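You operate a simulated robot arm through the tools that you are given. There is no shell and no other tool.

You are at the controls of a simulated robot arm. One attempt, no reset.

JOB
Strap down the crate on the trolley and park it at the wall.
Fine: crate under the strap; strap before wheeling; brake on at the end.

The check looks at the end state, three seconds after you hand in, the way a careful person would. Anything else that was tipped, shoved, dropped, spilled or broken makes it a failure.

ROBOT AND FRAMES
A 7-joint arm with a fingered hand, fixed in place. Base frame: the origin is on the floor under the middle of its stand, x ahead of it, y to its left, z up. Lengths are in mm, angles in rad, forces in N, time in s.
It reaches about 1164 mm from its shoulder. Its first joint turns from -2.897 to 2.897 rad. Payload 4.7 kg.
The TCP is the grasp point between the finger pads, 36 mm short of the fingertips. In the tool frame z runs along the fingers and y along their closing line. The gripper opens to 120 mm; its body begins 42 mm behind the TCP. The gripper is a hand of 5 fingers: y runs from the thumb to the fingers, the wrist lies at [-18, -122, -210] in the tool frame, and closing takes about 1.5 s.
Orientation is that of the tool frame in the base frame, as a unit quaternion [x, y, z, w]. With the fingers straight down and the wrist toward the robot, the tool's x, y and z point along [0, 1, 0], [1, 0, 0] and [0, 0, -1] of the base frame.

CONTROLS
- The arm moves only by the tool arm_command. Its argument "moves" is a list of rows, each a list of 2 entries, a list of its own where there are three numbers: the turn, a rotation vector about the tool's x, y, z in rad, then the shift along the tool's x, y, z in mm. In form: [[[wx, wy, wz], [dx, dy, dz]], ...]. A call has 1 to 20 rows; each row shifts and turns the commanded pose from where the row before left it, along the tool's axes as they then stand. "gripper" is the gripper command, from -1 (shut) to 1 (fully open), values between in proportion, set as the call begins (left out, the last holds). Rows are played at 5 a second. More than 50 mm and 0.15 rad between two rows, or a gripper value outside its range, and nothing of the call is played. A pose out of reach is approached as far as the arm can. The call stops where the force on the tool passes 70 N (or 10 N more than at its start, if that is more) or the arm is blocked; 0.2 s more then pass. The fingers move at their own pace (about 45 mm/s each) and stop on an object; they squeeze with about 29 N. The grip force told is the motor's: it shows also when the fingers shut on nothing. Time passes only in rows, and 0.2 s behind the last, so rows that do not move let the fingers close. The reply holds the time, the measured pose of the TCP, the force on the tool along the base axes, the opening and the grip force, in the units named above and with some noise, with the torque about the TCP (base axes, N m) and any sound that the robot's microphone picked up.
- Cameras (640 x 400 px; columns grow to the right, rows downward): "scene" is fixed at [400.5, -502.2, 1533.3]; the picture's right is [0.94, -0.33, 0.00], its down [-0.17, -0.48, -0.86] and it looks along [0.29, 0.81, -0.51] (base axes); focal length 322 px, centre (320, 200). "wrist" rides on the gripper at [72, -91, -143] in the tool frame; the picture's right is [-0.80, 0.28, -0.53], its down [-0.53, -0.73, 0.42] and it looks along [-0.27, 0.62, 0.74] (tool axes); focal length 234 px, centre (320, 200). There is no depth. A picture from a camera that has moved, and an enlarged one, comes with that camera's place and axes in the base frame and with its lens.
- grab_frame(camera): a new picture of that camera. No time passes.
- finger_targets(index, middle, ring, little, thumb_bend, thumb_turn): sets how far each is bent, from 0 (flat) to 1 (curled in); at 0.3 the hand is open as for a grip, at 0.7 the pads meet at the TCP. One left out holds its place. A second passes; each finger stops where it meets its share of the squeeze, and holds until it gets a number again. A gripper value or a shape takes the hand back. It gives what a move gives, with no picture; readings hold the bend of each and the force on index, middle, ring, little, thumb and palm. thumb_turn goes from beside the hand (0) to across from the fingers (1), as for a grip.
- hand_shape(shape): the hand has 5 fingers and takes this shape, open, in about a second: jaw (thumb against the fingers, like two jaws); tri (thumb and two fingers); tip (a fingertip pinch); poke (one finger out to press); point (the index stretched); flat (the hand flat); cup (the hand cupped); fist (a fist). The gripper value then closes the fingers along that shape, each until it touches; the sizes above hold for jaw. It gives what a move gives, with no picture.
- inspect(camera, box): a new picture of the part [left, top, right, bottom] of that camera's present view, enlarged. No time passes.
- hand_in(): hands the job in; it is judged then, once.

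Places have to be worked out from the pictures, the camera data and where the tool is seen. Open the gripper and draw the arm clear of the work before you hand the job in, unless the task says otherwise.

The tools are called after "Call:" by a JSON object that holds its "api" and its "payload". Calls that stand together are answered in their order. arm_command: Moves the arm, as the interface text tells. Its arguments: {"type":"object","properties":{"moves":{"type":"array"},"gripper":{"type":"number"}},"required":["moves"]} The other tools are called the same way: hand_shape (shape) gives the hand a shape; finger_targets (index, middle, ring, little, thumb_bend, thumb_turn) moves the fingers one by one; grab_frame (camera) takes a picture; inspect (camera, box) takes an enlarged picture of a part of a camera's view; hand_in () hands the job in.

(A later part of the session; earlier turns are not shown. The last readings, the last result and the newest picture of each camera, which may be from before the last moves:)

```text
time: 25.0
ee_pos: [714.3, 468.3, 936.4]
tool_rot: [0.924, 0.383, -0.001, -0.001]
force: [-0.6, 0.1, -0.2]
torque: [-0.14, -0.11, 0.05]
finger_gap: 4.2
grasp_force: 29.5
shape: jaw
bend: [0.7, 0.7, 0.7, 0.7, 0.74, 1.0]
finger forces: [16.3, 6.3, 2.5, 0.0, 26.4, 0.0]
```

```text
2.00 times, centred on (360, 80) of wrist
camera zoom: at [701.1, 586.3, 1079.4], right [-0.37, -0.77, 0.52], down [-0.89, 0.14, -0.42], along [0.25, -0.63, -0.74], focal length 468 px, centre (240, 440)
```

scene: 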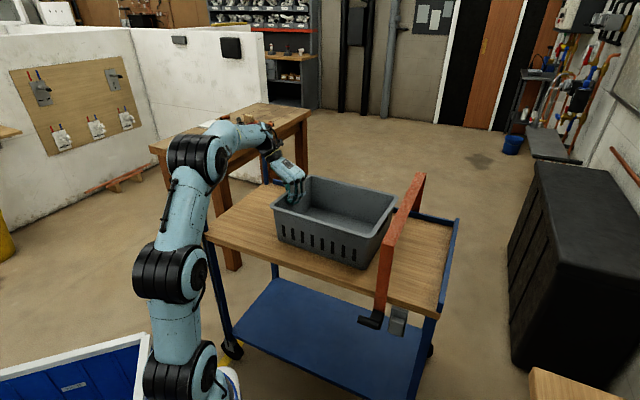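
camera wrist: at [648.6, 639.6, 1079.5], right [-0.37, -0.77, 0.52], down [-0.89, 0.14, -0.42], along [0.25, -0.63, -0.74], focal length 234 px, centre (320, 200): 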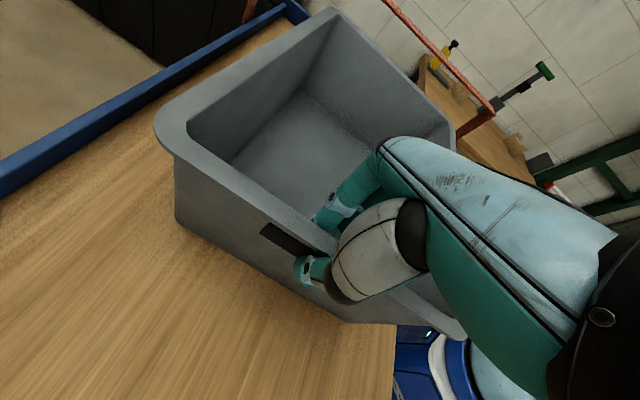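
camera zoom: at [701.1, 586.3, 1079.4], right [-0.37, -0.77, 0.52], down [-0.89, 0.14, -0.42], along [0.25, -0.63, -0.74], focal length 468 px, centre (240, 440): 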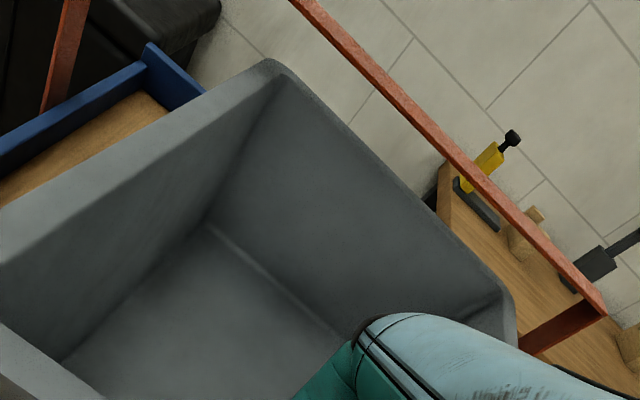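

The front rim passes under the strap without touching. I continue to bring the crate's middle close to the strap.

Call:
{"api": "arm_command", "payload": {"moves": [[[0, 0, 0], [0, 15, 0]], [[0, 0, 0], [0, 15, 0]], [[0, 0, 0], [0, 15, 0]], [[0, 0, 0], [0, 15, 0]], [[0, 0, 0], [0, 15, 0]], [[0, 0, 0], [0, 15, 0]], [[0, 0, 0], [0, 15, 0]], [[0, 0, 0], [0, 10, 0]], [[0, 0, 0], [0, 0, 0]]]}}

Call:
{"api": "inspect", "payload": {"camera": "scene", "box": [280, 140, 480, 300]}}

Call:
{"api": "inspect", "payload": {"camera": "wrist", "box": [200, 0, 520, 160]}}

Call:
{"api": "grab_frame", "payload": {"camera": "wrist"}}

```text
time: 27.0
ee_pos: [796.9, 387.3, 936.9]
tool_rot: [0.924, 0.383, 0.0, 0.0]
force: [-2.2, 2.3, 0.5]
torque: [-0.13, -0.05, -0.01]
finger_gap: 4.3
grasp_force: 29.1
shape: jaw
bend: [0.7, 0.7, 0.7, 0.7, 0.74, 1.0]
finger forces: [16.7, 5.9, 2.3, 0.0, 26.5, 0.2]
```

```text
2.50 times, centred on (380, 220) of scene
camera zoom: at [400.5, -502.2, 1533.3], right [0.94, -0.33, 0.0], down [-0.17, -0.48, -0.86], along [0.29, 0.81, -0.51], focal length 804 px, centre (170, 150)
```

zoom: 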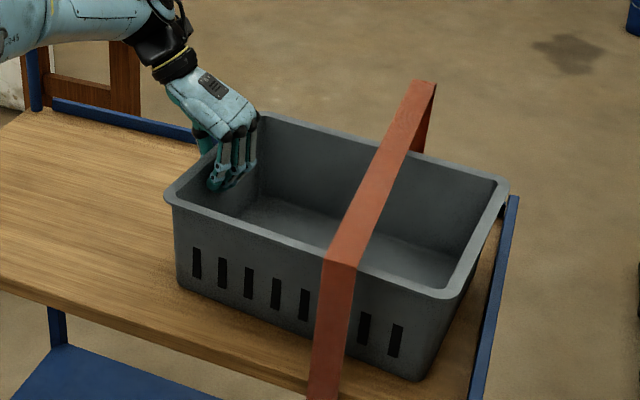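

```text
2.00 times, centred on (360, 80) of wrist
camera zoom: at [783.1, 505.1, 1079.2], right [-0.37, -0.77, 0.52], down [-0.89, 0.14, -0.42], along [0.25, -0.63, -0.74], focal length 468 px, centre (240, 440)
```

zoom: 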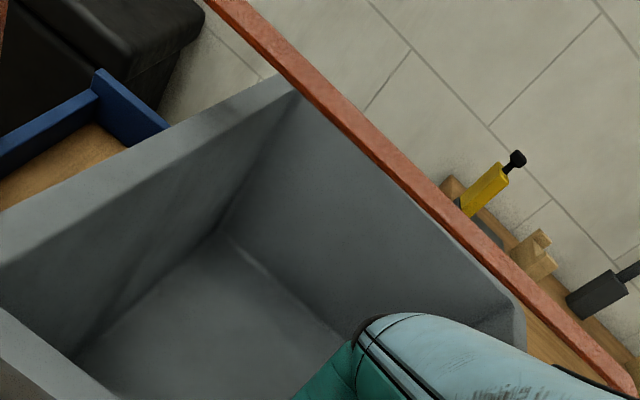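

```text
taken
camera wrist: at [783.1, 505.1, 1079.2], right [-0.37, -0.77, 0.52], down [-0.89, 0.14, -0.42], along [0.25, -0.63, -0.74], focal length 234 px, centre (320, 200)
```

wrist: 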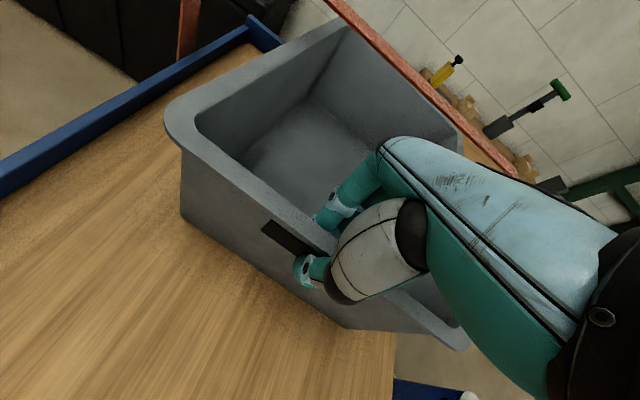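

The crate now sits under the strap near its middle, aligned with the trolley. I'll open the hand and lift straight up.

Call:
{"api": "arm_command", "payload": {"moves": [[[0, 0, 0], [0, 0, 0]], [[0, 0, 0], [0, 0, 0]], [[0, 0, 0], [0, 0, 0]], [[0, 0, 0], [0, 0, 0]], [[0, 0, 0], [0, 0, 0]], [[0, 0, 0], [0, 0, 0]], [[0, 0, 0], [0, 0, 0]], [[0, 0, 0], [0, 0, 0]], [[0, 0, 0], [0, 0, -20]], [[0, 0, 0], [0, 0, -20]], [[0, 0, 0], [0, 0, -20]], [[0, 0, 0], [0, 0, -30]], [[0, 0, 0], [0, 0, -30]], [[0, 0, 0], [0, 0, -30]], [[0, 0, 0], [0, 0, 0]]], "gripper": 1}}

Call:
{"api": "grab_frame", "payload": {"camera": "scene"}}

Call:
{"api": "grab_frame", "payload": {"camera": "wrist"}}

```text
time: 30.2
ee_pos: [795.4, 388.7, 1086.8]
tool_rot: [0.924, 0.383, 0.0, 0.0]
force: [0.0, -0.5, 1.1]
torque: [-0.01, -0.02, -0.02]
finger_gap: 119.7
grasp_force: 0.0
shape: jaw
bend: [0.3, 0.3, 0.3, 0.3, 0.3, 0.98]
finger forces: [0.0, 0.1, 0.0, 0.1, 0.1, 0.0]
```

```text
taken
```

scene: 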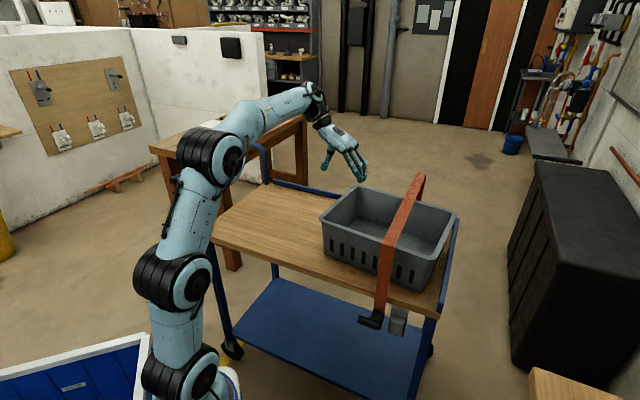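

```text
taken
camera wrist: at [782.8, 504.7, 1229.2], right [-0.37, -0.77, 0.52], down [-0.89, 0.14, -0.42], along [0.25, -0.63, -0.74], focal length 234 px, centre (320, 200)
```

wrist: 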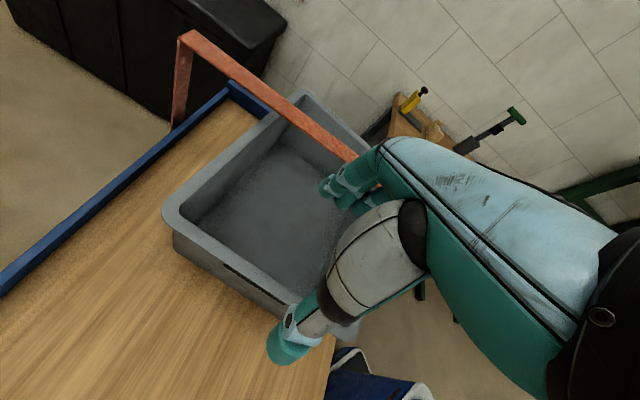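

The crate is released and stays. Next I'll retreat toward the robot and swing around to get a low, close view of the strap's end block and the buckle.

Call:
{"api": "arm_command", "payload": {"moves": [[[0, 0, 0], [-43, 0, 0]], [[0, 0, 0], [-43, 0, 0]], [[0, 0, 0], [-43, 0, 0]], [[0, 0, 0], [-43, 0, 0]], [[0, 0, 0], [-43, 0, 0]], [[0, 0, 0], [-43, 0, 0]], [[0, 0, 0], [-43, 0, 0]], [[0, 0, 0], [-43, 0, 0]], [[0, 0, 0], [-43, 0, 0]], [[0, 0, -0.1446], [0, 0, 0]], [[0, 0, -0.1446], [0, 0, 0]], [[0, 0, -0.1446], [0, 0, 0]], [[0, 0, -0.1446], [0, 0, 0]], [[0, 0, -0.1446], [0, 0, 0]], [[0, 0, -0.1446], [0, 0, 0]], [[0, 0, -0.1446], [0, 0, 0]], [[0, 0, -0.1446], [0, 0, 0]], [[0, 0, 0], [0, 0, 0]]]}}

```text
time: 34.0
ee_pos: [522.0, 114.4, 1085.3]
tool_rot: [0.564, 0.826, 0.0, -0.001]
force: [0.2, -0.1, 0.1]
torque: [-0.01, 0.01, -0.04]
finger_gap: 119.8
grasp_force: 0.0
shape: jaw
bend: [0.3, 0.3, 0.3, 0.3, 0.3, 0.98]
finger forces: [0.1, 0.0, 0.1, 0.1, 0.0, 0.0]
```

Now I lower in front of the trolley's far end and tilt the hand to see the buckle from a low angle.

Call:
{"api": "arm_command", "payload": {"moves": [[[0, 0, 0], [-29, 14.8, 27]], [[0, 0, 0], [-29, 14.8, 27]], [[0, 0, 0], [-29, 14.8, 27]], [[0, 0, 0], [-29, 14.8, 27]], [[0, 0, 0], [-29, 14.8, 27]], [[0, 0, 0], [-29, 14.8, 27]], [[0, 0, 0], [-29, 14.8, 27]], [[0, 0, 0], [-29, 14.8, 27]], [[0, 0, 0], [-29, 14.8, 27]], [[0, 0, 0], [-29, 14.8, 27]], [[0, 0, 0], [-29, 14.8, 27]], [[0, 0, 0], [-29, 14.8, 27]], [[-0.122, -0.053, 0], [0, 0, 0]], [[-0.122, -0.053, 0], [0, 0, 0]], [[-0.122, -0.053, 0], [0, 0, 0]], [[0, 0, 0], [0, 0, 0]]]}}

Call:
{"api": "grab_frame", "payload": {"camera": "wrist"}}

Call:
{"api": "inspect", "payload": {"camera": "wrist", "box": [40, 0, 280, 150]}}

```text
time: 37.4
ee_pos: [813.7, -144.0, 760.6]
tool_rot: [0.553, 0.809, 0.106, 0.167]
force: [0.0, 0.0, 0.7]
torque: [-0.03, -0.02, 0.02]
finger_gap: 120.0
grasp_force: 0.0
shape: jaw
bend: [0.3, 0.3, 0.3, 0.3, 0.3, 0.98]
finger forces: [0.0, 0.0, 0.1, 0.0, 0.0, 0.0]
```

```text
taken
camera wrist: at [655.4, -107.5, 848.4], right [0.3, -0.64, 0.71], down [-0.29, -0.77, -0.57], along [0.91, -0.03, -0.42], focal length 234 px, centre (320, 200)
```

wrist: 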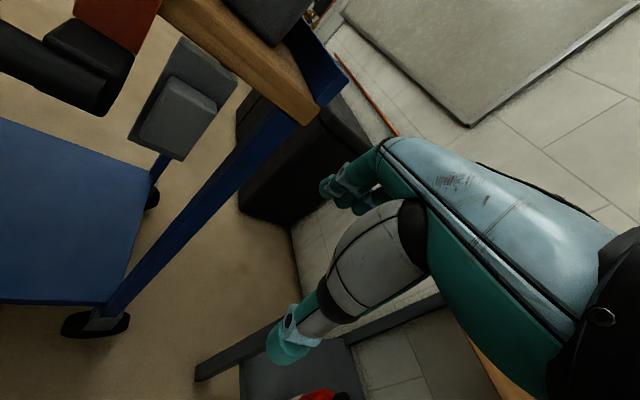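

```text
2.67 times, centred on (160, 75) of wrist
camera zoom: at [655.4, -107.5, 848.4], right [0.3, -0.64, 0.71], down [-0.29, -0.77, -0.57], along [0.91, -0.03, -0.42], focal length 624 px, centre (747, 533)
```

zoom: 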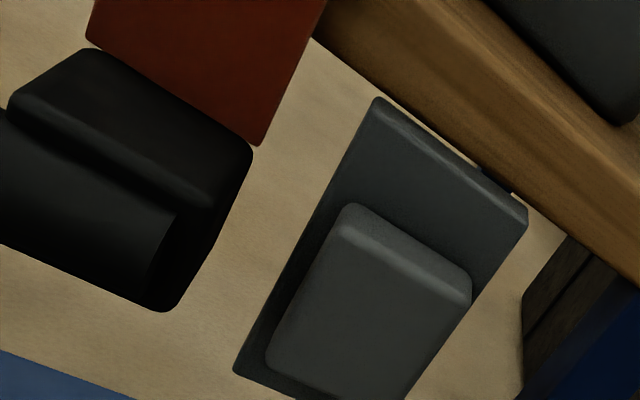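

The end block, grip bar and buckle are now located: bar axis about L=455–520, W≈572, z≈720; buckle block just beside it at z 670–739. I'll take a 45° hand posture in front of the grip bar, standing off, to look straight at it before gripping.

Call:
{"api": "arm_command", "payload": {"moves": [[[-0.0885, 0.0741, -0.0579], [0, 0, 0]], [[-0.0885, 0.0741, -0.0579], [0, 0, 0]], [[-0.0885, 0.0741, -0.0579], [0, 0, 0]], [[-0.0885, 0.0741, -0.0579], [0, 0, 0]], [[-0.0885, 0.0741, -0.0579], [0, 0, 0]], [[0, 0, 0], [33.2, 7.07, -7.07]], [[0, 0, 0], [33.2, 7.07, -7.07]], [[0, 0, 0], [33.2, 7.07, -7.07]], [[0, 0, 0], [33.2, 7.07, -7.07]], [[0, 0, 0], [33.2, 7.07, -7.07]], [[0, 0, 0], [33.2, 7.07, -7.07]], [[0, 0, 0], [0, 0, 0]]]}}

Call:
{"api": "grab_frame", "payload": {"camera": "wrist"}}

Call:
{"api": "grab_frame", "payload": {"camera": "scene"}}

```text
time: 40.0
ee_pos: [671.4, -4.2, 821.0]
tool_rot: [0.354, 0.853, 0.354, 0.146]
force: [-0.8, 0.1, 0.4]
torque: [0.0, -0.01, -0.02]
finger_gap: 119.6
grasp_force: 0.1
shape: jaw
bend: [0.3, 0.3, 0.3, 0.3, 0.3, 0.98]
finger forces: [0.1, 0.1, 0.0, 0.0, 0.0, 0.0]
```

```text
taken
camera wrist: at [503.3, -68.3, 857.7], right [0.44, -0.69, 0.57], down [0.22, -0.53, -0.82], along [0.87, 0.49, -0.08], focal length 234 px, centre (320, 200)
```

wrist: 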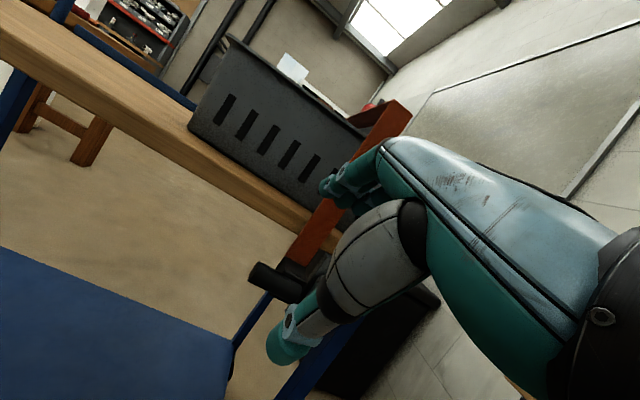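

```text
taken
```

scene: 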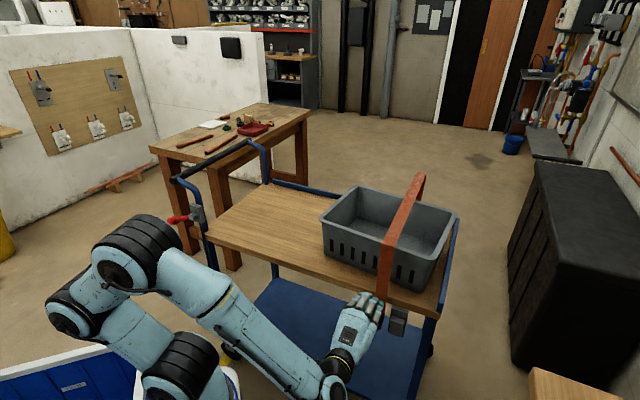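

Call:
{"api": "inspect", "payload": {"camera": "wrist", "box": [220, 160, 440, 370]}}

Call:
{"api": "inspect", "payload": {"camera": "scene", "box": [310, 260, 450, 370]}}

Call:
{"api": "inspect", "payload": {"camera": "wrist", "box": [180, 60, 440, 240]}}

```text
1.90 times, centred on (330, 265) of wrist
camera zoom: at [503.3, -68.3, 857.7], right [0.44, -0.69, 0.57], down [0.22, -0.53, -0.82], along [0.87, 0.49, -0.08], focal length 446 px, centre (301, 76)
```

zoom: 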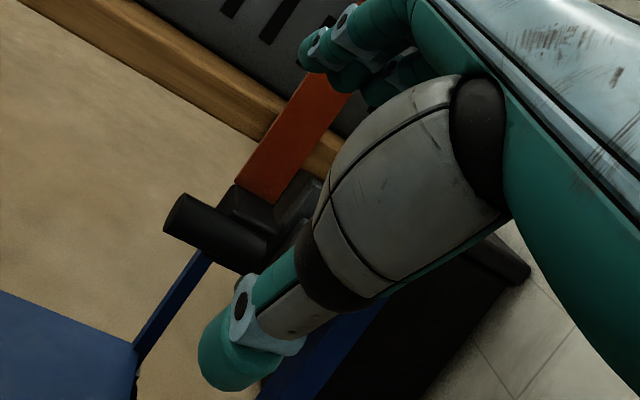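

```text
3.64 times, centred on (380, 315) of scene
camera zoom: at [400.5, -502.2, 1533.3], right [0.94, -0.33, 0.0], down [-0.17, -0.48, -0.86], along [0.29, 0.81, -0.51], focal length 1170 px, centre (102, -218)
```

zoom: 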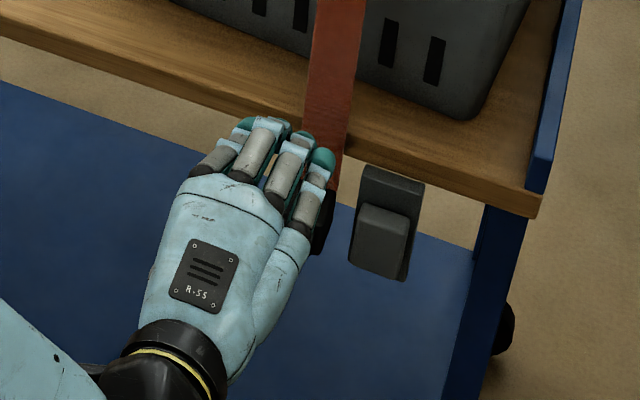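

```text
2.22 times, centred on (310, 150) of wrist
camera zoom: at [503.3, -68.3, 857.7], right [0.44, -0.69, 0.57], down [0.22, -0.53, -0.82], along [0.87, 0.49, -0.08], focal length 520 px, centre (342, 311)
```

zoom: 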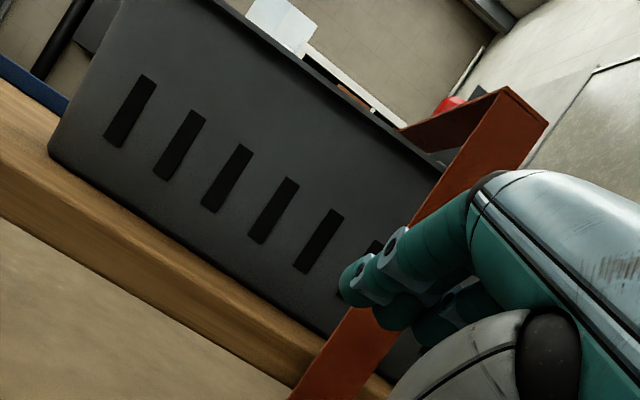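

The bar is at W≈568, z≈725. Open fingers would hit the strap leg, so instead I'll close the hand and press the bar down from above with the fingertips. First close the hand and check the tip location.

Call:
{"api": "arm_command", "payload": {"moves": [[[0, 0, 0], [0, 0, 0]], [[0, 0, 0], [0, 0, 0]], [[0, 0, 0], [0, 0, 0]], [[0, 0, 0], [0, 0, 0]], [[0, 0, 0], [0, 0, 0]], [[0, 0, 0], [0, 0, 0]], [[0, 0, 0], [0, 0, 0]], [[0, 0, 0], [0, 0, 0]]], "gripper": -1}}

Call:
{"api": "inspect", "payload": {"camera": "wrist", "box": [220, 160, 440, 370]}}

Call:
{"api": "inspect", "payload": {"camera": "scene", "box": [310, 260, 450, 370]}}

```text
time: 41.8
ee_pos: [672.5, -4.0, 820.6]
tool_rot: [0.354, 0.853, 0.354, 0.147]
force: [0.7, 0.6, 0.6]
torque: [0.0, 0.0, 0.0]
finger_gap: 0.0
grasp_force: 28.7
shape: jaw
bend: [0.7, 0.7, 0.7, 0.7, 0.53, 1.0]
finger forces: [0.1, 0.1, 0.0, 0.1, 0.1, 0.0]
```

```text
1.90 times, centred on (330, 265) of wrist
camera zoom: at [503.5, -68.5, 857.7], right [0.44, -0.69, 0.57], down [0.22, -0.53, -0.82], along [0.87, 0.49, -0.08], focal length 446 px, centre (301, 76)
```

zoom: 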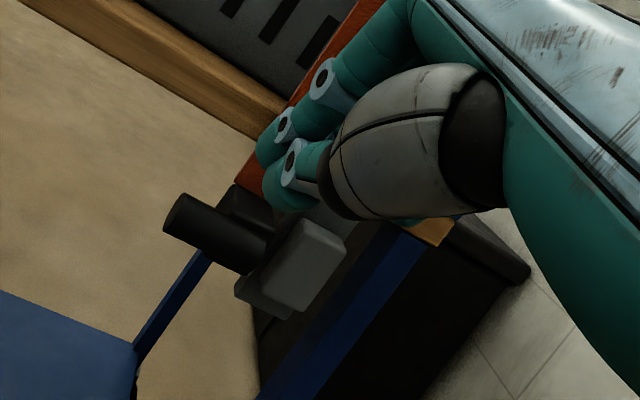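

```text
3.64 times, centred on (380, 315) of scene
camera zoom: at [400.5, -502.2, 1533.3], right [0.94, -0.33, 0.0], down [-0.17, -0.48, -0.86], along [0.29, 0.81, -0.51], focal length 1170 px, centre (102, -218)
```

zoom: 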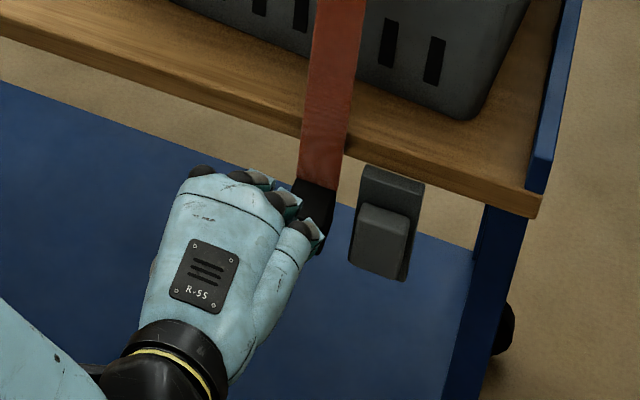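

Hand closed; fingertips are roughly at W≈498, z≈795. I'll move forward 75 mm over the bar and down 40 mm, then check the gap to the bar.

Call:
{"api": "arm_command", "payload": {"moves": [[[0, 0, 0], [0, 17.7, 17.7]], [[0, 0, 0], [0, 17.7, 17.7]], [[0, 0, 0], [0, 17.7, 17.7]], [[0, 0, 0], [0, -9.4, 9.4]], [[0, 0, 0], [0, -9.4, 9.4]], [[0, 0, 0], [0, -9.4, 9.4]], [[0, 0, 0], [0, 0, 0]]]}}

Call:
{"api": "grab_frame", "payload": {"camera": "wrist"}}

Call:
{"api": "inspect", "payload": {"camera": "scene", "box": [310, 260, 450, 370]}}

```text
time: 43.4
ee_pos: [724.9, 49.1, 781.5]
tool_rot: [0.354, 0.853, 0.354, 0.147]
force: [-0.3, -0.5, 0.3]
torque: [0.0, -0.01, -0.03]
finger_gap: 0.0
grasp_force: 28.5
shape: jaw
bend: [0.7, 0.7, 0.7, 0.7, 0.53, 1.0]
finger forces: [0.0, 0.1, 0.0, 0.0, 0.0, 0.0]
```

```text
taken
camera wrist: at [556.8, -15.3, 817.8], right [0.44, -0.69, 0.57], down [0.22, -0.53, -0.82], along [0.87, 0.49, -0.08], focal length 234 px, centre (320, 200)
```

wrist: 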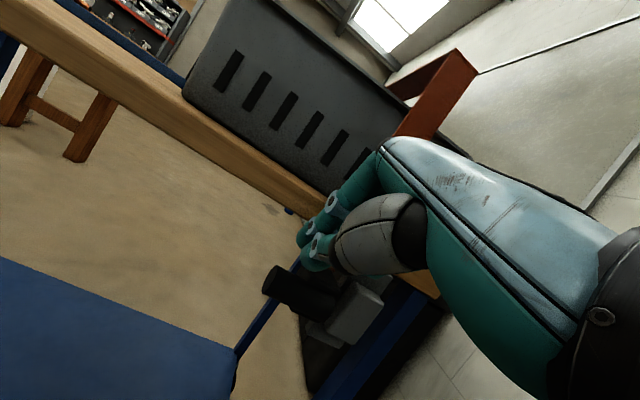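

```text
3.64 times, centred on (380, 315) of scene
camera zoom: at [400.5, -502.2, 1533.3], right [0.94, -0.33, 0.0], down [-0.17, -0.48, -0.86], along [0.29, 0.81, -0.51], focal length 1170 px, centre (102, -218)
```

zoom: 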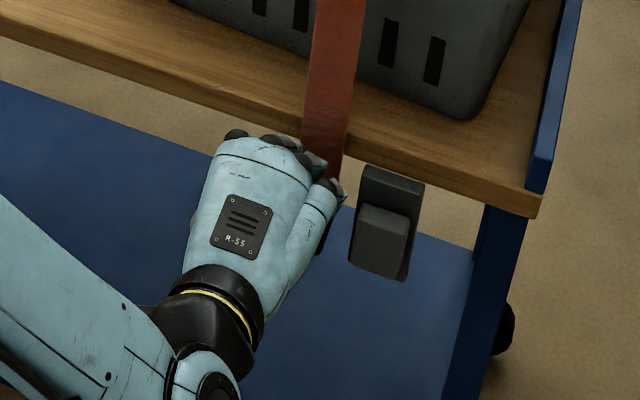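

Fingertips are roughly 15–20 mm above the bar. I lower in small steps and watch the force.

Call:
{"api": "arm_command", "payload": {"moves": [[[0, 0, 0], [0, -2.83, 2.83]], [[0, 0, 0], [0, -2.83, 2.83]], [[0, 0, 0], [0, -2.83, 2.83]], [[0, 0, 0], [0, -2.83, 2.83]], [[0, 0, 0], [0, 0, 0]]]}}

Call:
{"api": "inspect", "payload": {"camera": "wrist", "box": [220, 180, 420, 360]}}

```text
time: 44.6
ee_pos: [726.1, 48.2, 765.7]
tool_rot: [0.355, 0.853, 0.354, 0.147]
force: [-0.9, -0.2, 2.0]
torque: [0.02, -0.08, 0.04]
finger_gap: 0.0
grasp_force: 29.0
shape: jaw
bend: [0.7, 0.7, 0.7, 0.7, 0.53, 1.0]
finger forces: [0.1, 0.1, 0.1, 0.0, 0.1, 0.1]
```

```text
2.22 times, centred on (320, 270) of wrist
camera zoom: at [557.3, -15.8, 802.1], right [0.44, -0.69, 0.57], down [0.22, -0.53, -0.82], along [0.87, 0.49, -0.08], focal length 520 px, centre (320, 44)
```

zoom: 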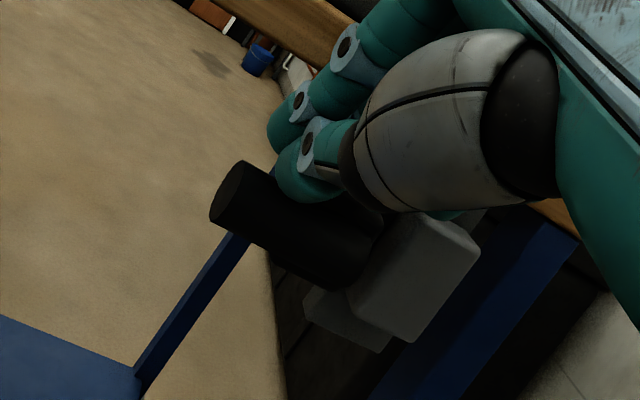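

Light contact (2 N). I press further in small steps to feel whether the strap end goes down.

Call:
{"api": "arm_command", "payload": {"moves": [[[0, 0, 0], [0, -2.12, 2.12]], [[0, 0, 0], [0, -2.12, 2.12]], [[0, 0, 0], [0, -2.12, 2.12]], [[0, 0, 0], [0, 0, 0]]]}}

Call:
{"api": "inspect", "payload": {"camera": "wrist", "box": [220, 180, 420, 360]}}

Call:
{"api": "inspect", "payload": {"camera": "scene", "box": [320, 160, 460, 330]}}

```text
time: 45.6
ee_pos: [725.4, 49.5, 756.5]
tool_rot: [0.355, 0.853, 0.352, 0.147]
force: [0.2, -0.6, 3.3]
torque: [-0.01, -0.06, -0.01]
finger_gap: 0.0
grasp_force: 29.4
shape: jaw
bend: [0.7, 0.7, 0.7, 0.7, 0.53, 1.0]
finger forces: [0.0, 0.1, 0.0, 0.1, 0.0, 0.1]
```

```text
2.22 times, centred on (320, 270) of wrist
camera zoom: at [557.4, -15.6, 792.9], right [0.44, -0.69, 0.57], down [0.22, -0.53, -0.82], along [0.87, 0.49, -0.08], focal length 520 px, centre (320, 44)
```

zoom: 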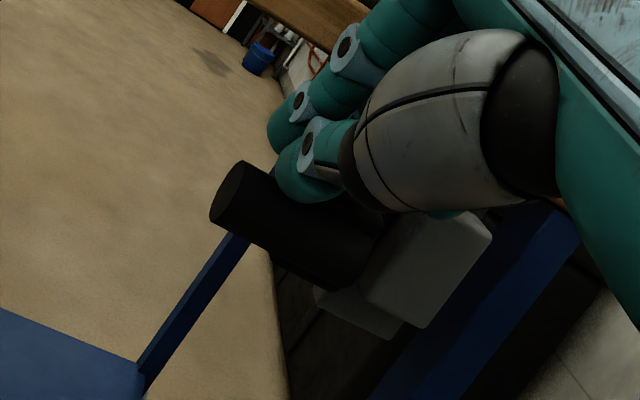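

```text
2.35 times, centred on (390, 245) of scene
camera zoom: at [400.5, -502.2, 1533.3], right [0.94, -0.33, 0.0], down [-0.17, -0.48, -0.86], along [0.29, 0.81, -0.51], focal length 757 px, centre (155, 94)
```

zoom: 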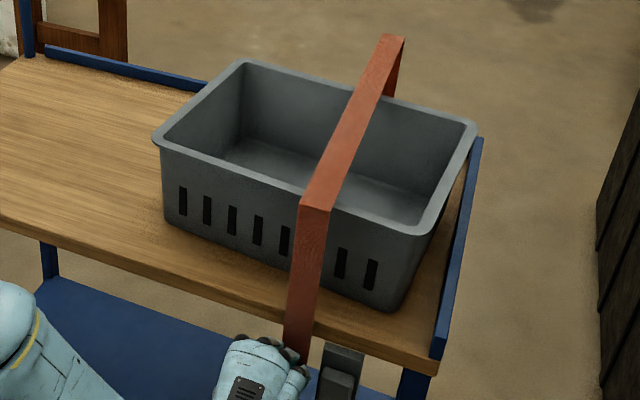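

The strap end moves down with my fingers at only ~3 N, so pulling down is its motion. I continue pressing down, watching for the latch sound or resistance.

Call:
{"api": "arm_command", "payload": {"moves": [[[0, 0, 0], [0, -2.83, 2.83]], [[0, 0, 0], [0, -2.83, 2.83]], [[0, 0, 0], [0, -2.83, 2.83]], [[0, 0, 0], [0, -2.83, 2.83]], [[0, 0, 0], [0, 0, 0]]]}}

Call:
{"api": "inspect", "payload": {"camera": "wrist", "box": [220, 180, 420, 360]}}

Call:
{"api": "inspect", "payload": {"camera": "scene", "box": [320, 160, 460, 330]}}

```text
time: 46.8
ee_pos: [725.4, 48.9, 740.1]
tool_rot: [0.354, 0.853, 0.354, 0.146]
force: [-0.5, 0.8, 3.2]
torque: [0.05, -0.1, 0.02]
finger_gap: 0.1
grasp_force: 28.6
shape: jaw
bend: [0.7, 0.7, 0.7, 0.7, 0.53, 1.0]
finger forces: [0.1, 0.0, 0.0, 0.1, 0.0, 0.0]
```

```text
2.22 times, centred on (320, 270) of wrist
camera zoom: at [557.3, -15.9, 777.1], right [0.44, -0.69, 0.57], down [0.22, -0.53, -0.82], along [0.87, 0.49, -0.08], focal length 520 px, centre (320, 44)
```

zoom: 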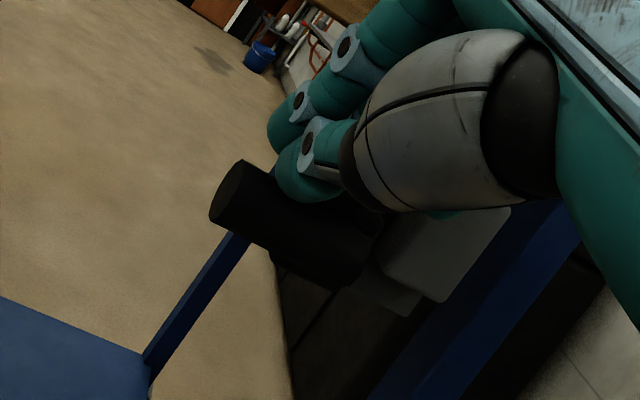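

```text
2.35 times, centred on (390, 245) of scene
camera zoom: at [400.5, -502.2, 1533.3], right [0.94, -0.33, 0.0], down [-0.17, -0.48, -0.86], along [0.29, 0.81, -0.51], focal length 757 px, centre (155, 94)
```

zoom: 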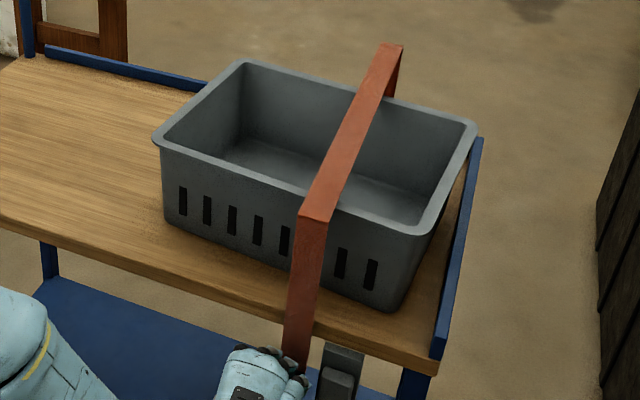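

The whole strap slides down evenly (about 25 mm so far). I keep going in small steps until it latches or meets the crate.

Call:
{"api": "arm_command", "payload": {"moves": [[[0, 0, 0], [0, -2.12, 2.12]], [[0, 0, 0], [0, -2.12, 2.12]], [[0, 0, 0], [0, -2.12, 2.12]], [[0, 0, 0], [0, 0, 0]]]}}

Call:
{"api": "inspect", "payload": {"camera": "scene", "box": [320, 160, 460, 330]}}

```text
time: 47.8
ee_pos: [726.0, 49.0, 732.3]
tool_rot: [0.355, 0.853, 0.353, 0.146]
force: [-0.8, 0.0, 3.4]
torque: [-0.01, -0.11, -0.01]
finger_gap: 0.3
grasp_force: 28.9
shape: jaw
bend: [0.7, 0.7, 0.7, 0.7, 0.53, 1.0]
finger forces: [0.0, 0.0, 0.0, 0.1, 0.0, 0.1]
```

```text
2.35 times, centred on (390, 245) of scene
camera zoom: at [400.5, -502.2, 1533.3], right [0.94, -0.33, 0.0], down [-0.17, -0.48, -0.86], along [0.29, 0.81, -0.51], focal length 757 px, centre (155, 94)
```

zoom: 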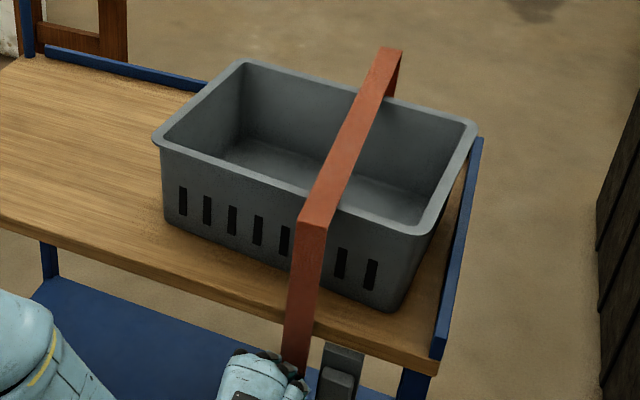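

Call:
{"api": "arm_command", "payload": {"moves": [[[0, 0, 0], [0, -2.12, 2.12]], [[0, 0, 0], [0, -2.12, 2.12]], [[0, 0, 0], [0, -2.12, 2.12]], [[0, 0, 0], [0, -2.12, 2.12]], [[0, 0, 0], [0, 0, 0]]]}}

Call:
{"api": "inspect", "payload": {"camera": "scene", "box": [320, 160, 460, 330]}}

Call:
{"api": "inspect", "payload": {"camera": "wrist", "box": [220, 180, 420, 360]}}

```text
time: 49.0
ee_pos: [727.3, 48.9, 722.5]
tool_rot: [0.353, 0.853, 0.355, 0.149]
force: [-12.4, -2.5, 37.6]
torque: [0.15, -0.94, -0.01]
finger_gap: 0.0
grasp_force: 29.4
shape: jaw
bend: [0.7, 0.7, 0.7, 0.7, 0.53, 1.0]
finger forces: [0.1, 46.3, 0.0, 0.0, 0.0, 0.0]
```

```text
2.35 times, centred on (390, 245) of scene
camera zoom: at [400.5, -502.2, 1533.3], right [0.94, -0.33, 0.0], down [-0.17, -0.48, -0.86], along [0.29, 0.81, -0.51], focal length 757 px, centre (155, 94)
```

zoom: 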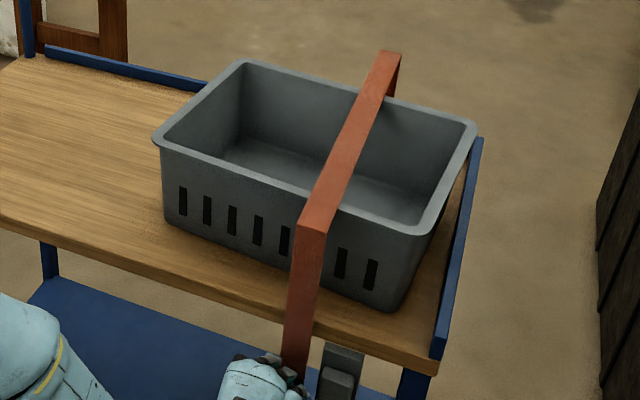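

```text
2.22 times, centred on (320, 270) of wrist
camera zoom: at [557.2, -16.1, 758.6], right [0.44, -0.69, 0.57], down [0.23, -0.53, -0.82], along [0.87, 0.49, -0.08], focal length 520 px, centre (320, 44)
```

zoom: 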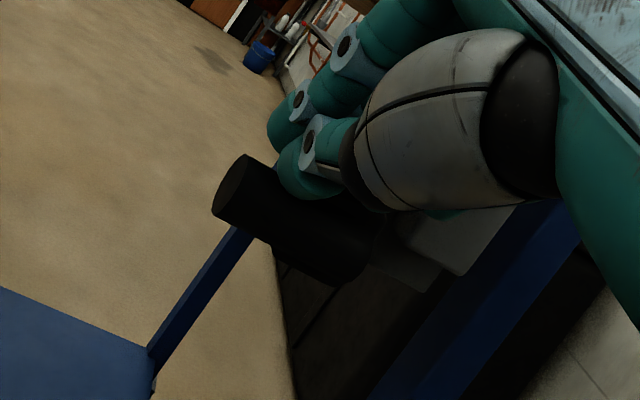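

Resistance jumped to ~38 N: the strap has met the crate or its end stop, with no click heard. I'll press a touch more and hold to see whether a latch engages.

Call:
{"api": "arm_command", "payload": {"moves": [[[0, 0, 0], [0, -2.0, 2.0]], [[0, 0, 0], [0, -1.4, 1.4]], [[0, 0, 0], [0, 0, 0]]]}}

Call:
{"api": "inspect", "payload": {"camera": "scene", "box": [360, 200, 420, 240]}}

```text
time: 49.8
ee_pos: [726.4, 48.5, 719.3]
tool_rot: [0.352, 0.852, 0.357, 0.15]
force: [-18.2, -7.2, 64.4]
torque: [0.21, -1.61, -0.11]
finger_gap: 0.0
grasp_force: 29.2
shape: jaw
bend: [0.7, 0.71, 0.7, 0.7, 0.54, 1.0]
finger forces: [0.0, 69.4, 0.0, 0.0, 0.0, 0.0]
```

```text
10.00 times, centred on (390, 220) of scene
camera zoom: at [400.5, -502.2, 1533.3], right [0.94, -0.33, 0.0], down [-0.17, -0.48, -0.86], along [0.29, 0.81, -0.51], focal length 3216 px, centre (-380, 0)
```

zoom: 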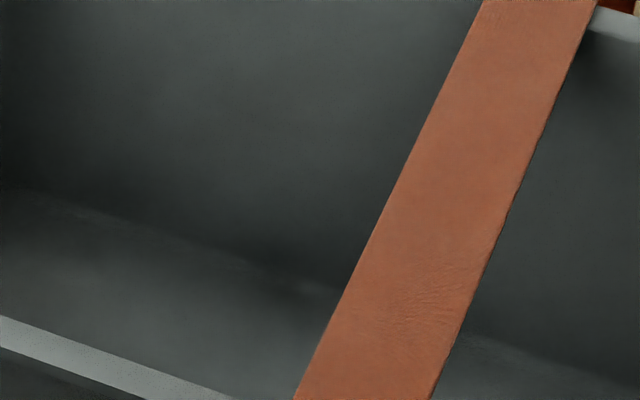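

It's at a hard stop (64 N) with no click. I ease off upward and see whether the strap stays down.

Call:
{"api": "arm_command", "payload": {"moves": [[[0, 0, 0], [0, 4.2, -4.2]], [[0, 0, 0], [0, 4.2, -4.2]], [[0, 0, 0], [0, 7.0, -7.0]], [[0, 0, 0], [0, 7.0, -7.0]], [[0, 0, 0], [0, 0, 0]]]}}

Call:
{"api": "inspect", "payload": {"camera": "scene", "box": [320, 160, 460, 330]}}

Call:
{"api": "inspect", "payload": {"camera": "wrist", "box": [220, 180, 420, 360]}}

```text
time: 51.0
ee_pos: [725.6, 48.2, 746.2]
tool_rot: [0.355, 0.853, 0.353, 0.145]
force: [0.2, 0.3, 0.3]
torque: [-0.02, -0.05, 0.03]
finger_gap: 0.1
grasp_force: 29.1
shape: jaw
bend: [0.7, 0.7, 0.7, 0.7, 0.54, 1.0]
finger forces: [0.0, 0.0, 0.0, 0.1, 0.0, 0.0]
```

```text
2.35 times, centred on (390, 245) of scene
camera zoom: at [400.5, -502.2, 1533.3], right [0.94, -0.33, 0.0], down [-0.17, -0.48, -0.86], along [0.29, 0.81, -0.51], focal length 757 px, centre (155, 94)
```

zoom: 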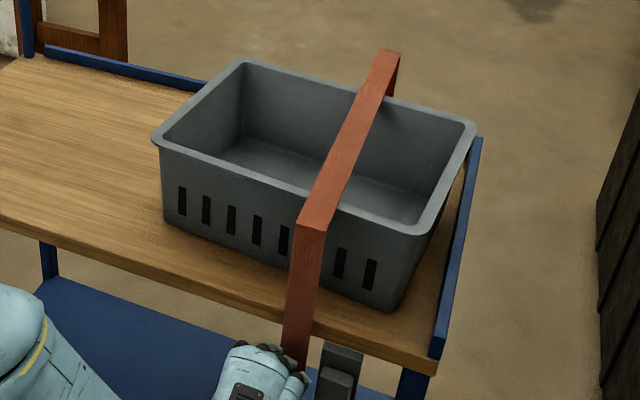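

```text
2.22 times, centred on (320, 270) of wrist
camera zoom: at [556.8, -15.8, 783.2], right [0.45, -0.69, 0.57], down [0.22, -0.53, -0.82], along [0.87, 0.49, -0.08], focal length 520 px, centre (320, 44)
```

zoom: 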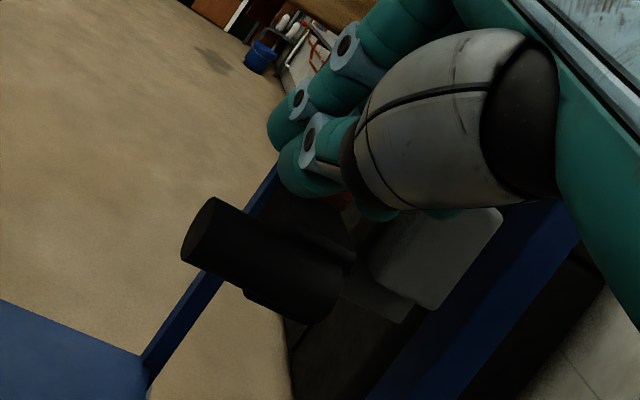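

The strap stays down by itself. I'll back off to get a clear look at how the end block now sits relative to the buckle and how the strap sits on the crate.

Call:
{"api": "arm_command", "payload": {"moves": [[[0, 0, 0], [0, -17.7, -17.7]], [[0, 0, 0], [0, -17.7, -17.7]], [[0, 0, 0], [0, -17.7, -17.7]], [[0, 0, 0], [0, -17.7, -17.7]], [[0, 0, 0], [30, 0, 0]], [[0, 0, 0], [40, 0, 0]], [[0, 0, 0], [40, 0, 0]], [[0, 0, 0], [40, 0, 0]], [[0, 0, 0], [0, 0, 0]]]}}

Call:
{"api": "grab_frame", "payload": {"camera": "wrist"}}

Call:
{"api": "inspect", "payload": {"camera": "scene", "box": [340, 160, 480, 340]}}

Call:
{"api": "grab_frame", "payload": {"camera": "scene"}}

```text
time: 53.0
ee_pos: [549.2, 83.1, 746.6]
tool_rot: [0.354, 0.854, 0.353, 0.146]
force: [0.0, -0.5, 0.0]
torque: [0.02, 0.0, -0.05]
finger_gap: 0.0
grasp_force: 29.1
shape: jaw
bend: [0.7, 0.7, 0.7, 0.7, 0.54, 1.0]
finger forces: [0.0, 0.0, 0.1, 0.1, 0.0, 0.0]
```

```text
taken
camera wrist: at [380.6, 19.0, 783.6], right [0.44, -0.69, 0.57], down [0.22, -0.53, -0.82], along [0.87, 0.49, -0.08], focal length 234 px, centre (320, 200)
```

wrist: 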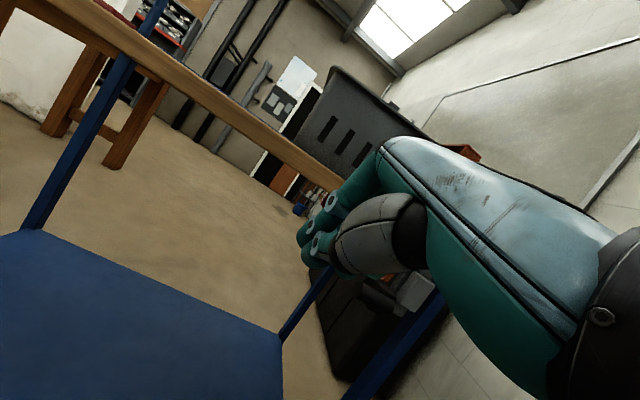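

```text
2.22 times, centred on (410, 250) of scene
camera zoom: at [400.5, -502.2, 1533.3], right [0.94, -0.33, 0.0], down [-0.17, -0.48, -0.86], along [0.29, 0.81, -0.51], focal length 715 px, centre (120, 89)
```

zoom: 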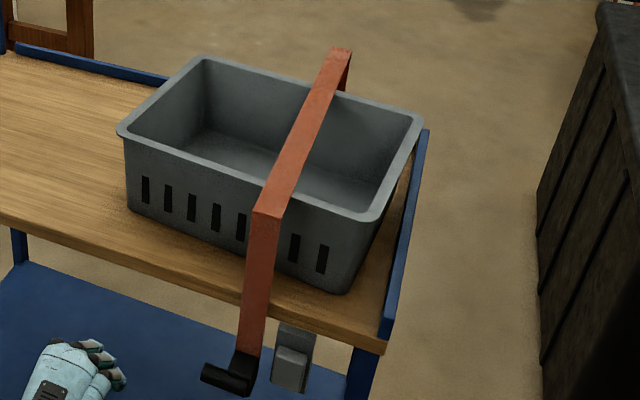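

```text
taken
```

scene: 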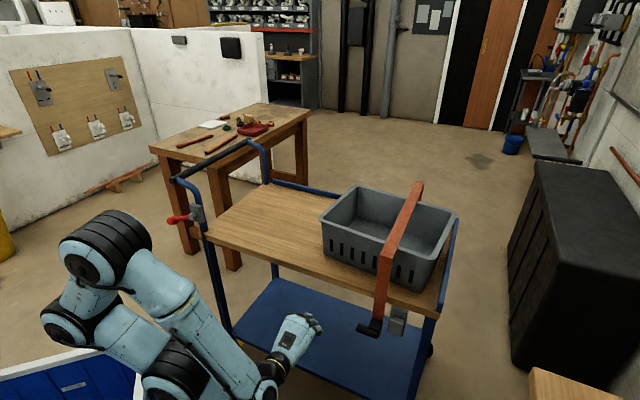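

Call:
{"api": "inspect", "payload": {"camera": "scene", "box": [345, 290, 435, 345]}}

Call:
{"api": "inspect", "payload": {"camera": "scene", "box": [370, 220, 430, 260]}}

Call:
{"api": "inspect", "payload": {"camera": "scene", "box": [385, 170, 445, 210]}}

```text
7.11 times, centred on (390, 318) of scene
camera zoom: at [400.5, -502.2, 1533.3], right [0.94, -0.33, 0.0], down [-0.17, -0.48, -0.86], along [0.29, 0.81, -0.51], focal length 2287 px, centre (-178, -636)
```

zoom: 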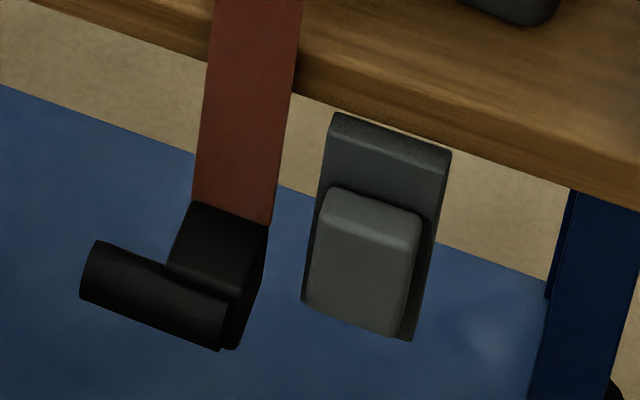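

```text
10.00 times, centred on (400, 240) of scene
camera zoom: at [400.5, -502.2, 1533.3], right [0.94, -0.33, 0.0], down [-0.17, -0.48, -0.86], along [0.29, 0.81, -0.51], focal length 3216 px, centre (-480, -200)
```

zoom: 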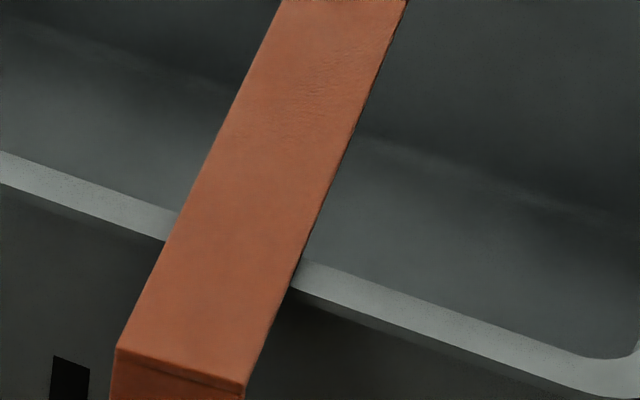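

```text
10.00 times, centred on (415, 190) of scene
camera zoom: at [400.5, -502.2, 1533.3], right [0.94, -0.33, 0.0], down [-0.17, -0.48, -0.86], along [0.29, 0.81, -0.51], focal length 3216 px, centre (-630, 300)
```

zoom: 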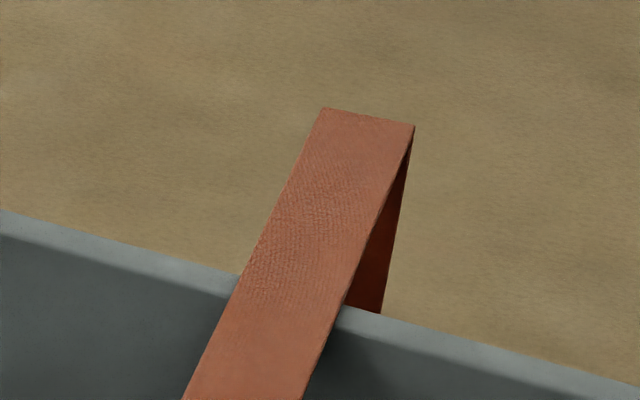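

The strap rests down on the crate rim and holds. To be sure it isn't supposed to be hooked sideways into the buckle, I'll gently test the grip's sideways freedom by nudging the bar's free end toward the buckle.

Call:
{"api": "arm_command", "payload": {"moves": [[[0, 0, 0], [-10, 14.1, 32]], [[0, 0, 0], [-10, 14.1, 32]], [[0, 0, 0], [-10, 14.1, 32]], [[0, 0, 0], [0, 0, 0]]]}}

Call:
{"api": "inspect", "payload": {"camera": "wrist", "box": [220, 180, 420, 360]}}

Call:
{"api": "inspect", "payload": {"camera": "scene", "box": [320, 280, 440, 360]}}

```text
time: 54.0
ee_pos: [639.4, 132.4, 709.1]
tool_rot: [0.354, 0.854, 0.353, 0.147]
force: [0.2, -0.4, -0.5]
torque: [0.02, 0.0, -0.05]
finger_gap: 0.0
grasp_force: 29.2
shape: jaw
bend: [0.7, 0.7, 0.7, 0.7, 0.54, 1.0]
finger forces: [0.0, 0.0, 0.1, 0.1, 0.0, 0.0]
```

```text
2.22 times, centred on (320, 270) of wrist
camera zoom: at [470.7, 67.5, 745.0], right [0.44, -0.69, 0.57], down [0.22, -0.53, -0.82], along [0.87, 0.49, -0.08], focal length 520 px, centre (320, 44)
```

zoom: 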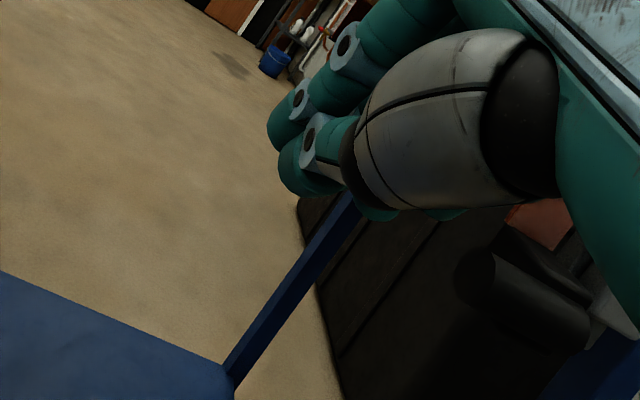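

```text
5.00 times, centred on (380, 320) of scene
camera zoom: at [400.5, -502.2, 1533.3], right [0.94, -0.33, 0.0], down [-0.17, -0.48, -0.86], along [0.29, 0.81, -0.51], focal length 1608 px, centre (20, -400)
```

zoom: 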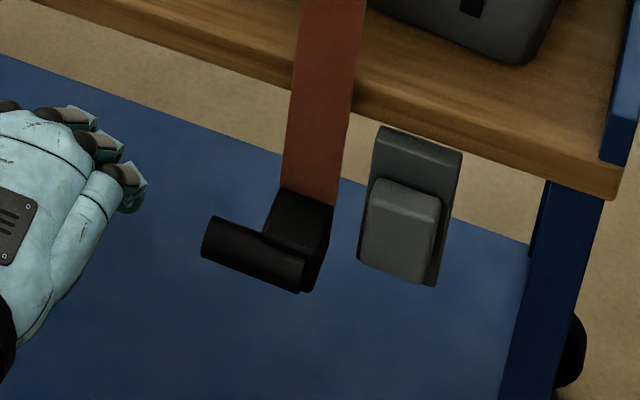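

About 44 mm gap between the index side and the bar's end. I close it slowly and nudge.

Call:
{"api": "arm_command", "payload": {"moves": [[[0, 0, 0], [-17, 0, 0]], [[0, 0, 0], [-17, 0, 0]], [[0, 0, 0], [-4, 0, 0]], [[0, 0, 0], [-4, 0, 0]], [[0, 0, 0], [-3, 0, 0]], [[0, 0, 0], [-3, 0, 0]], [[0, 0, 0], [0, 0, 0]]]}}

Call:
{"api": "inspect", "payload": {"camera": "scene", "box": [320, 280, 440, 360]}}

```text
time: 55.6
ee_pos: [673.1, 97.1, 708.8]
tool_rot: [0.354, 0.854, 0.353, 0.146]
force: [-0.2, -0.4, 0.4]
torque: [0.03, 0.0, -0.01]
finger_gap: 0.1
grasp_force: 29.2
shape: jaw
bend: [0.7, 0.7, 0.7, 0.7, 0.54, 1.0]
finger forces: [0.0, 0.1, 0.0, 0.0, 0.1, 0.1]
```

```text
5.00 times, centred on (380, 320) of scene
camera zoom: at [400.5, -502.2, 1533.3], right [0.94, -0.33, 0.0], down [-0.17, -0.48, -0.86], along [0.29, 0.81, -0.51], focal length 1608 px, centre (20, -400)
```

zoom: 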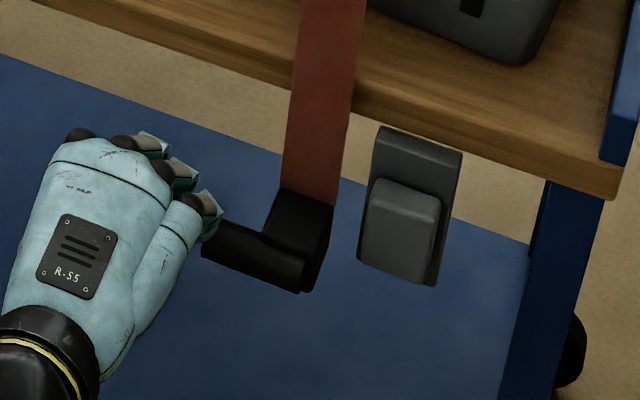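

Call:
{"api": "arm_command", "payload": {"moves": [[[0, 0, 0], [-3, 0, 0]], [[0, 0, 0], [-3, 0, 0]], [[0, 0, 0], [-3, 0, 0]], [[0, 0, 0], [-3, 0, 0]], [[0, 0, 0], [0, 0, 0]]]}}

Call:
{"api": "inspect", "payload": {"camera": "scene", "box": [320, 280, 440, 360]}}

```text
time: 56.8
ee_pos: [681.8, 89.4, 709.2]
tool_rot: [0.355, 0.853, 0.353, 0.147]
force: [-3.7, 0.2, 0.9]
torque: [-0.02, 0.02, -0.06]
finger_gap: 0.2
grasp_force: 29.8
shape: jaw
bend: [0.7, 0.7, 0.7, 0.7, 0.54, 1.0]
finger forces: [0.0, 0.0, 3.8, 0.1, 0.1, 0.1]
```

```text
5.00 times, centred on (380, 320) of scene
camera zoom: at [400.5, -502.2, 1533.3], right [0.94, -0.33, 0.0], down [-0.17, -0.48, -0.86], along [0.29, 0.81, -0.51], focal length 1608 px, centre (20, -400)
```

zoom: 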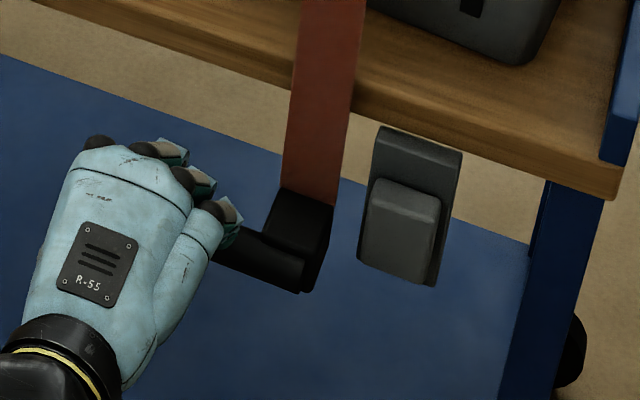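

Call:
{"api": "arm_command", "payload": {"moves": [[[0, 0, 0], [-3, 0, 0]], [[0, 0, 0], [-3, 0, 0]], [[0, 0, 0], [0, 0, 0]]]}}

Call:
{"api": "inspect", "payload": {"camera": "scene", "box": [320, 280, 440, 360]}}

Call:
{"api": "inspect", "payload": {"camera": "wrist", "box": [220, 180, 420, 360]}}

```text
time: 57.6
ee_pos: [685.7, 85.0, 710.0]
tool_rot: [0.355, 0.853, 0.353, 0.146]
force: [-5.2, -0.3, 3.5]
torque: [-0.06, 0.02, -0.09]
finger_gap: 0.1
grasp_force: 28.9
shape: jaw
bend: [0.7, 0.7, 0.7, 0.7, 0.54, 1.0]
finger forces: [0.0, 0.0, 5.4, 0.0, 0.1, 0.0]
```

```text
5.00 times, centred on (380, 320) of scene
camera zoom: at [400.5, -502.2, 1533.3], right [0.94, -0.33, 0.0], down [-0.17, -0.48, -0.86], along [0.29, 0.81, -0.51], focal length 1608 px, centre (20, -400)
```

zoom: 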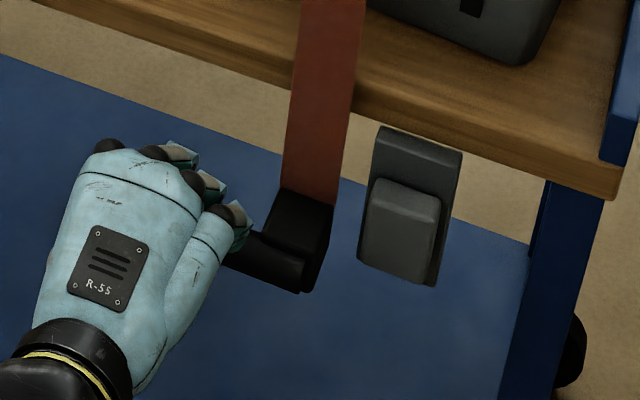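

```text
2.22 times, centred on (320, 270) of wrist
camera zoom: at [517.4, 20.6, 745.7], right [0.44, -0.69, 0.57], down [0.22, -0.53, -0.82], along [0.87, 0.49, -0.08], focal length 520 px, centre (320, 44)
```

zoom: 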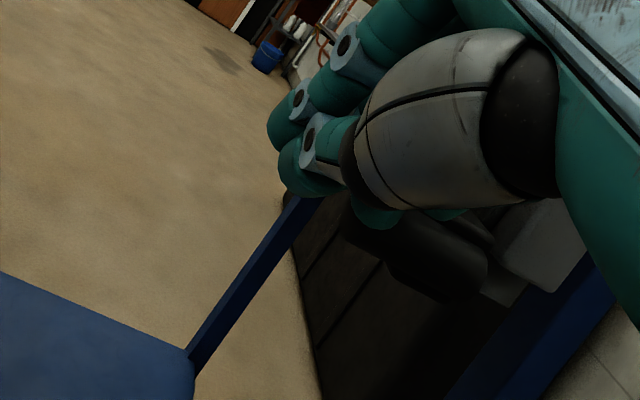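

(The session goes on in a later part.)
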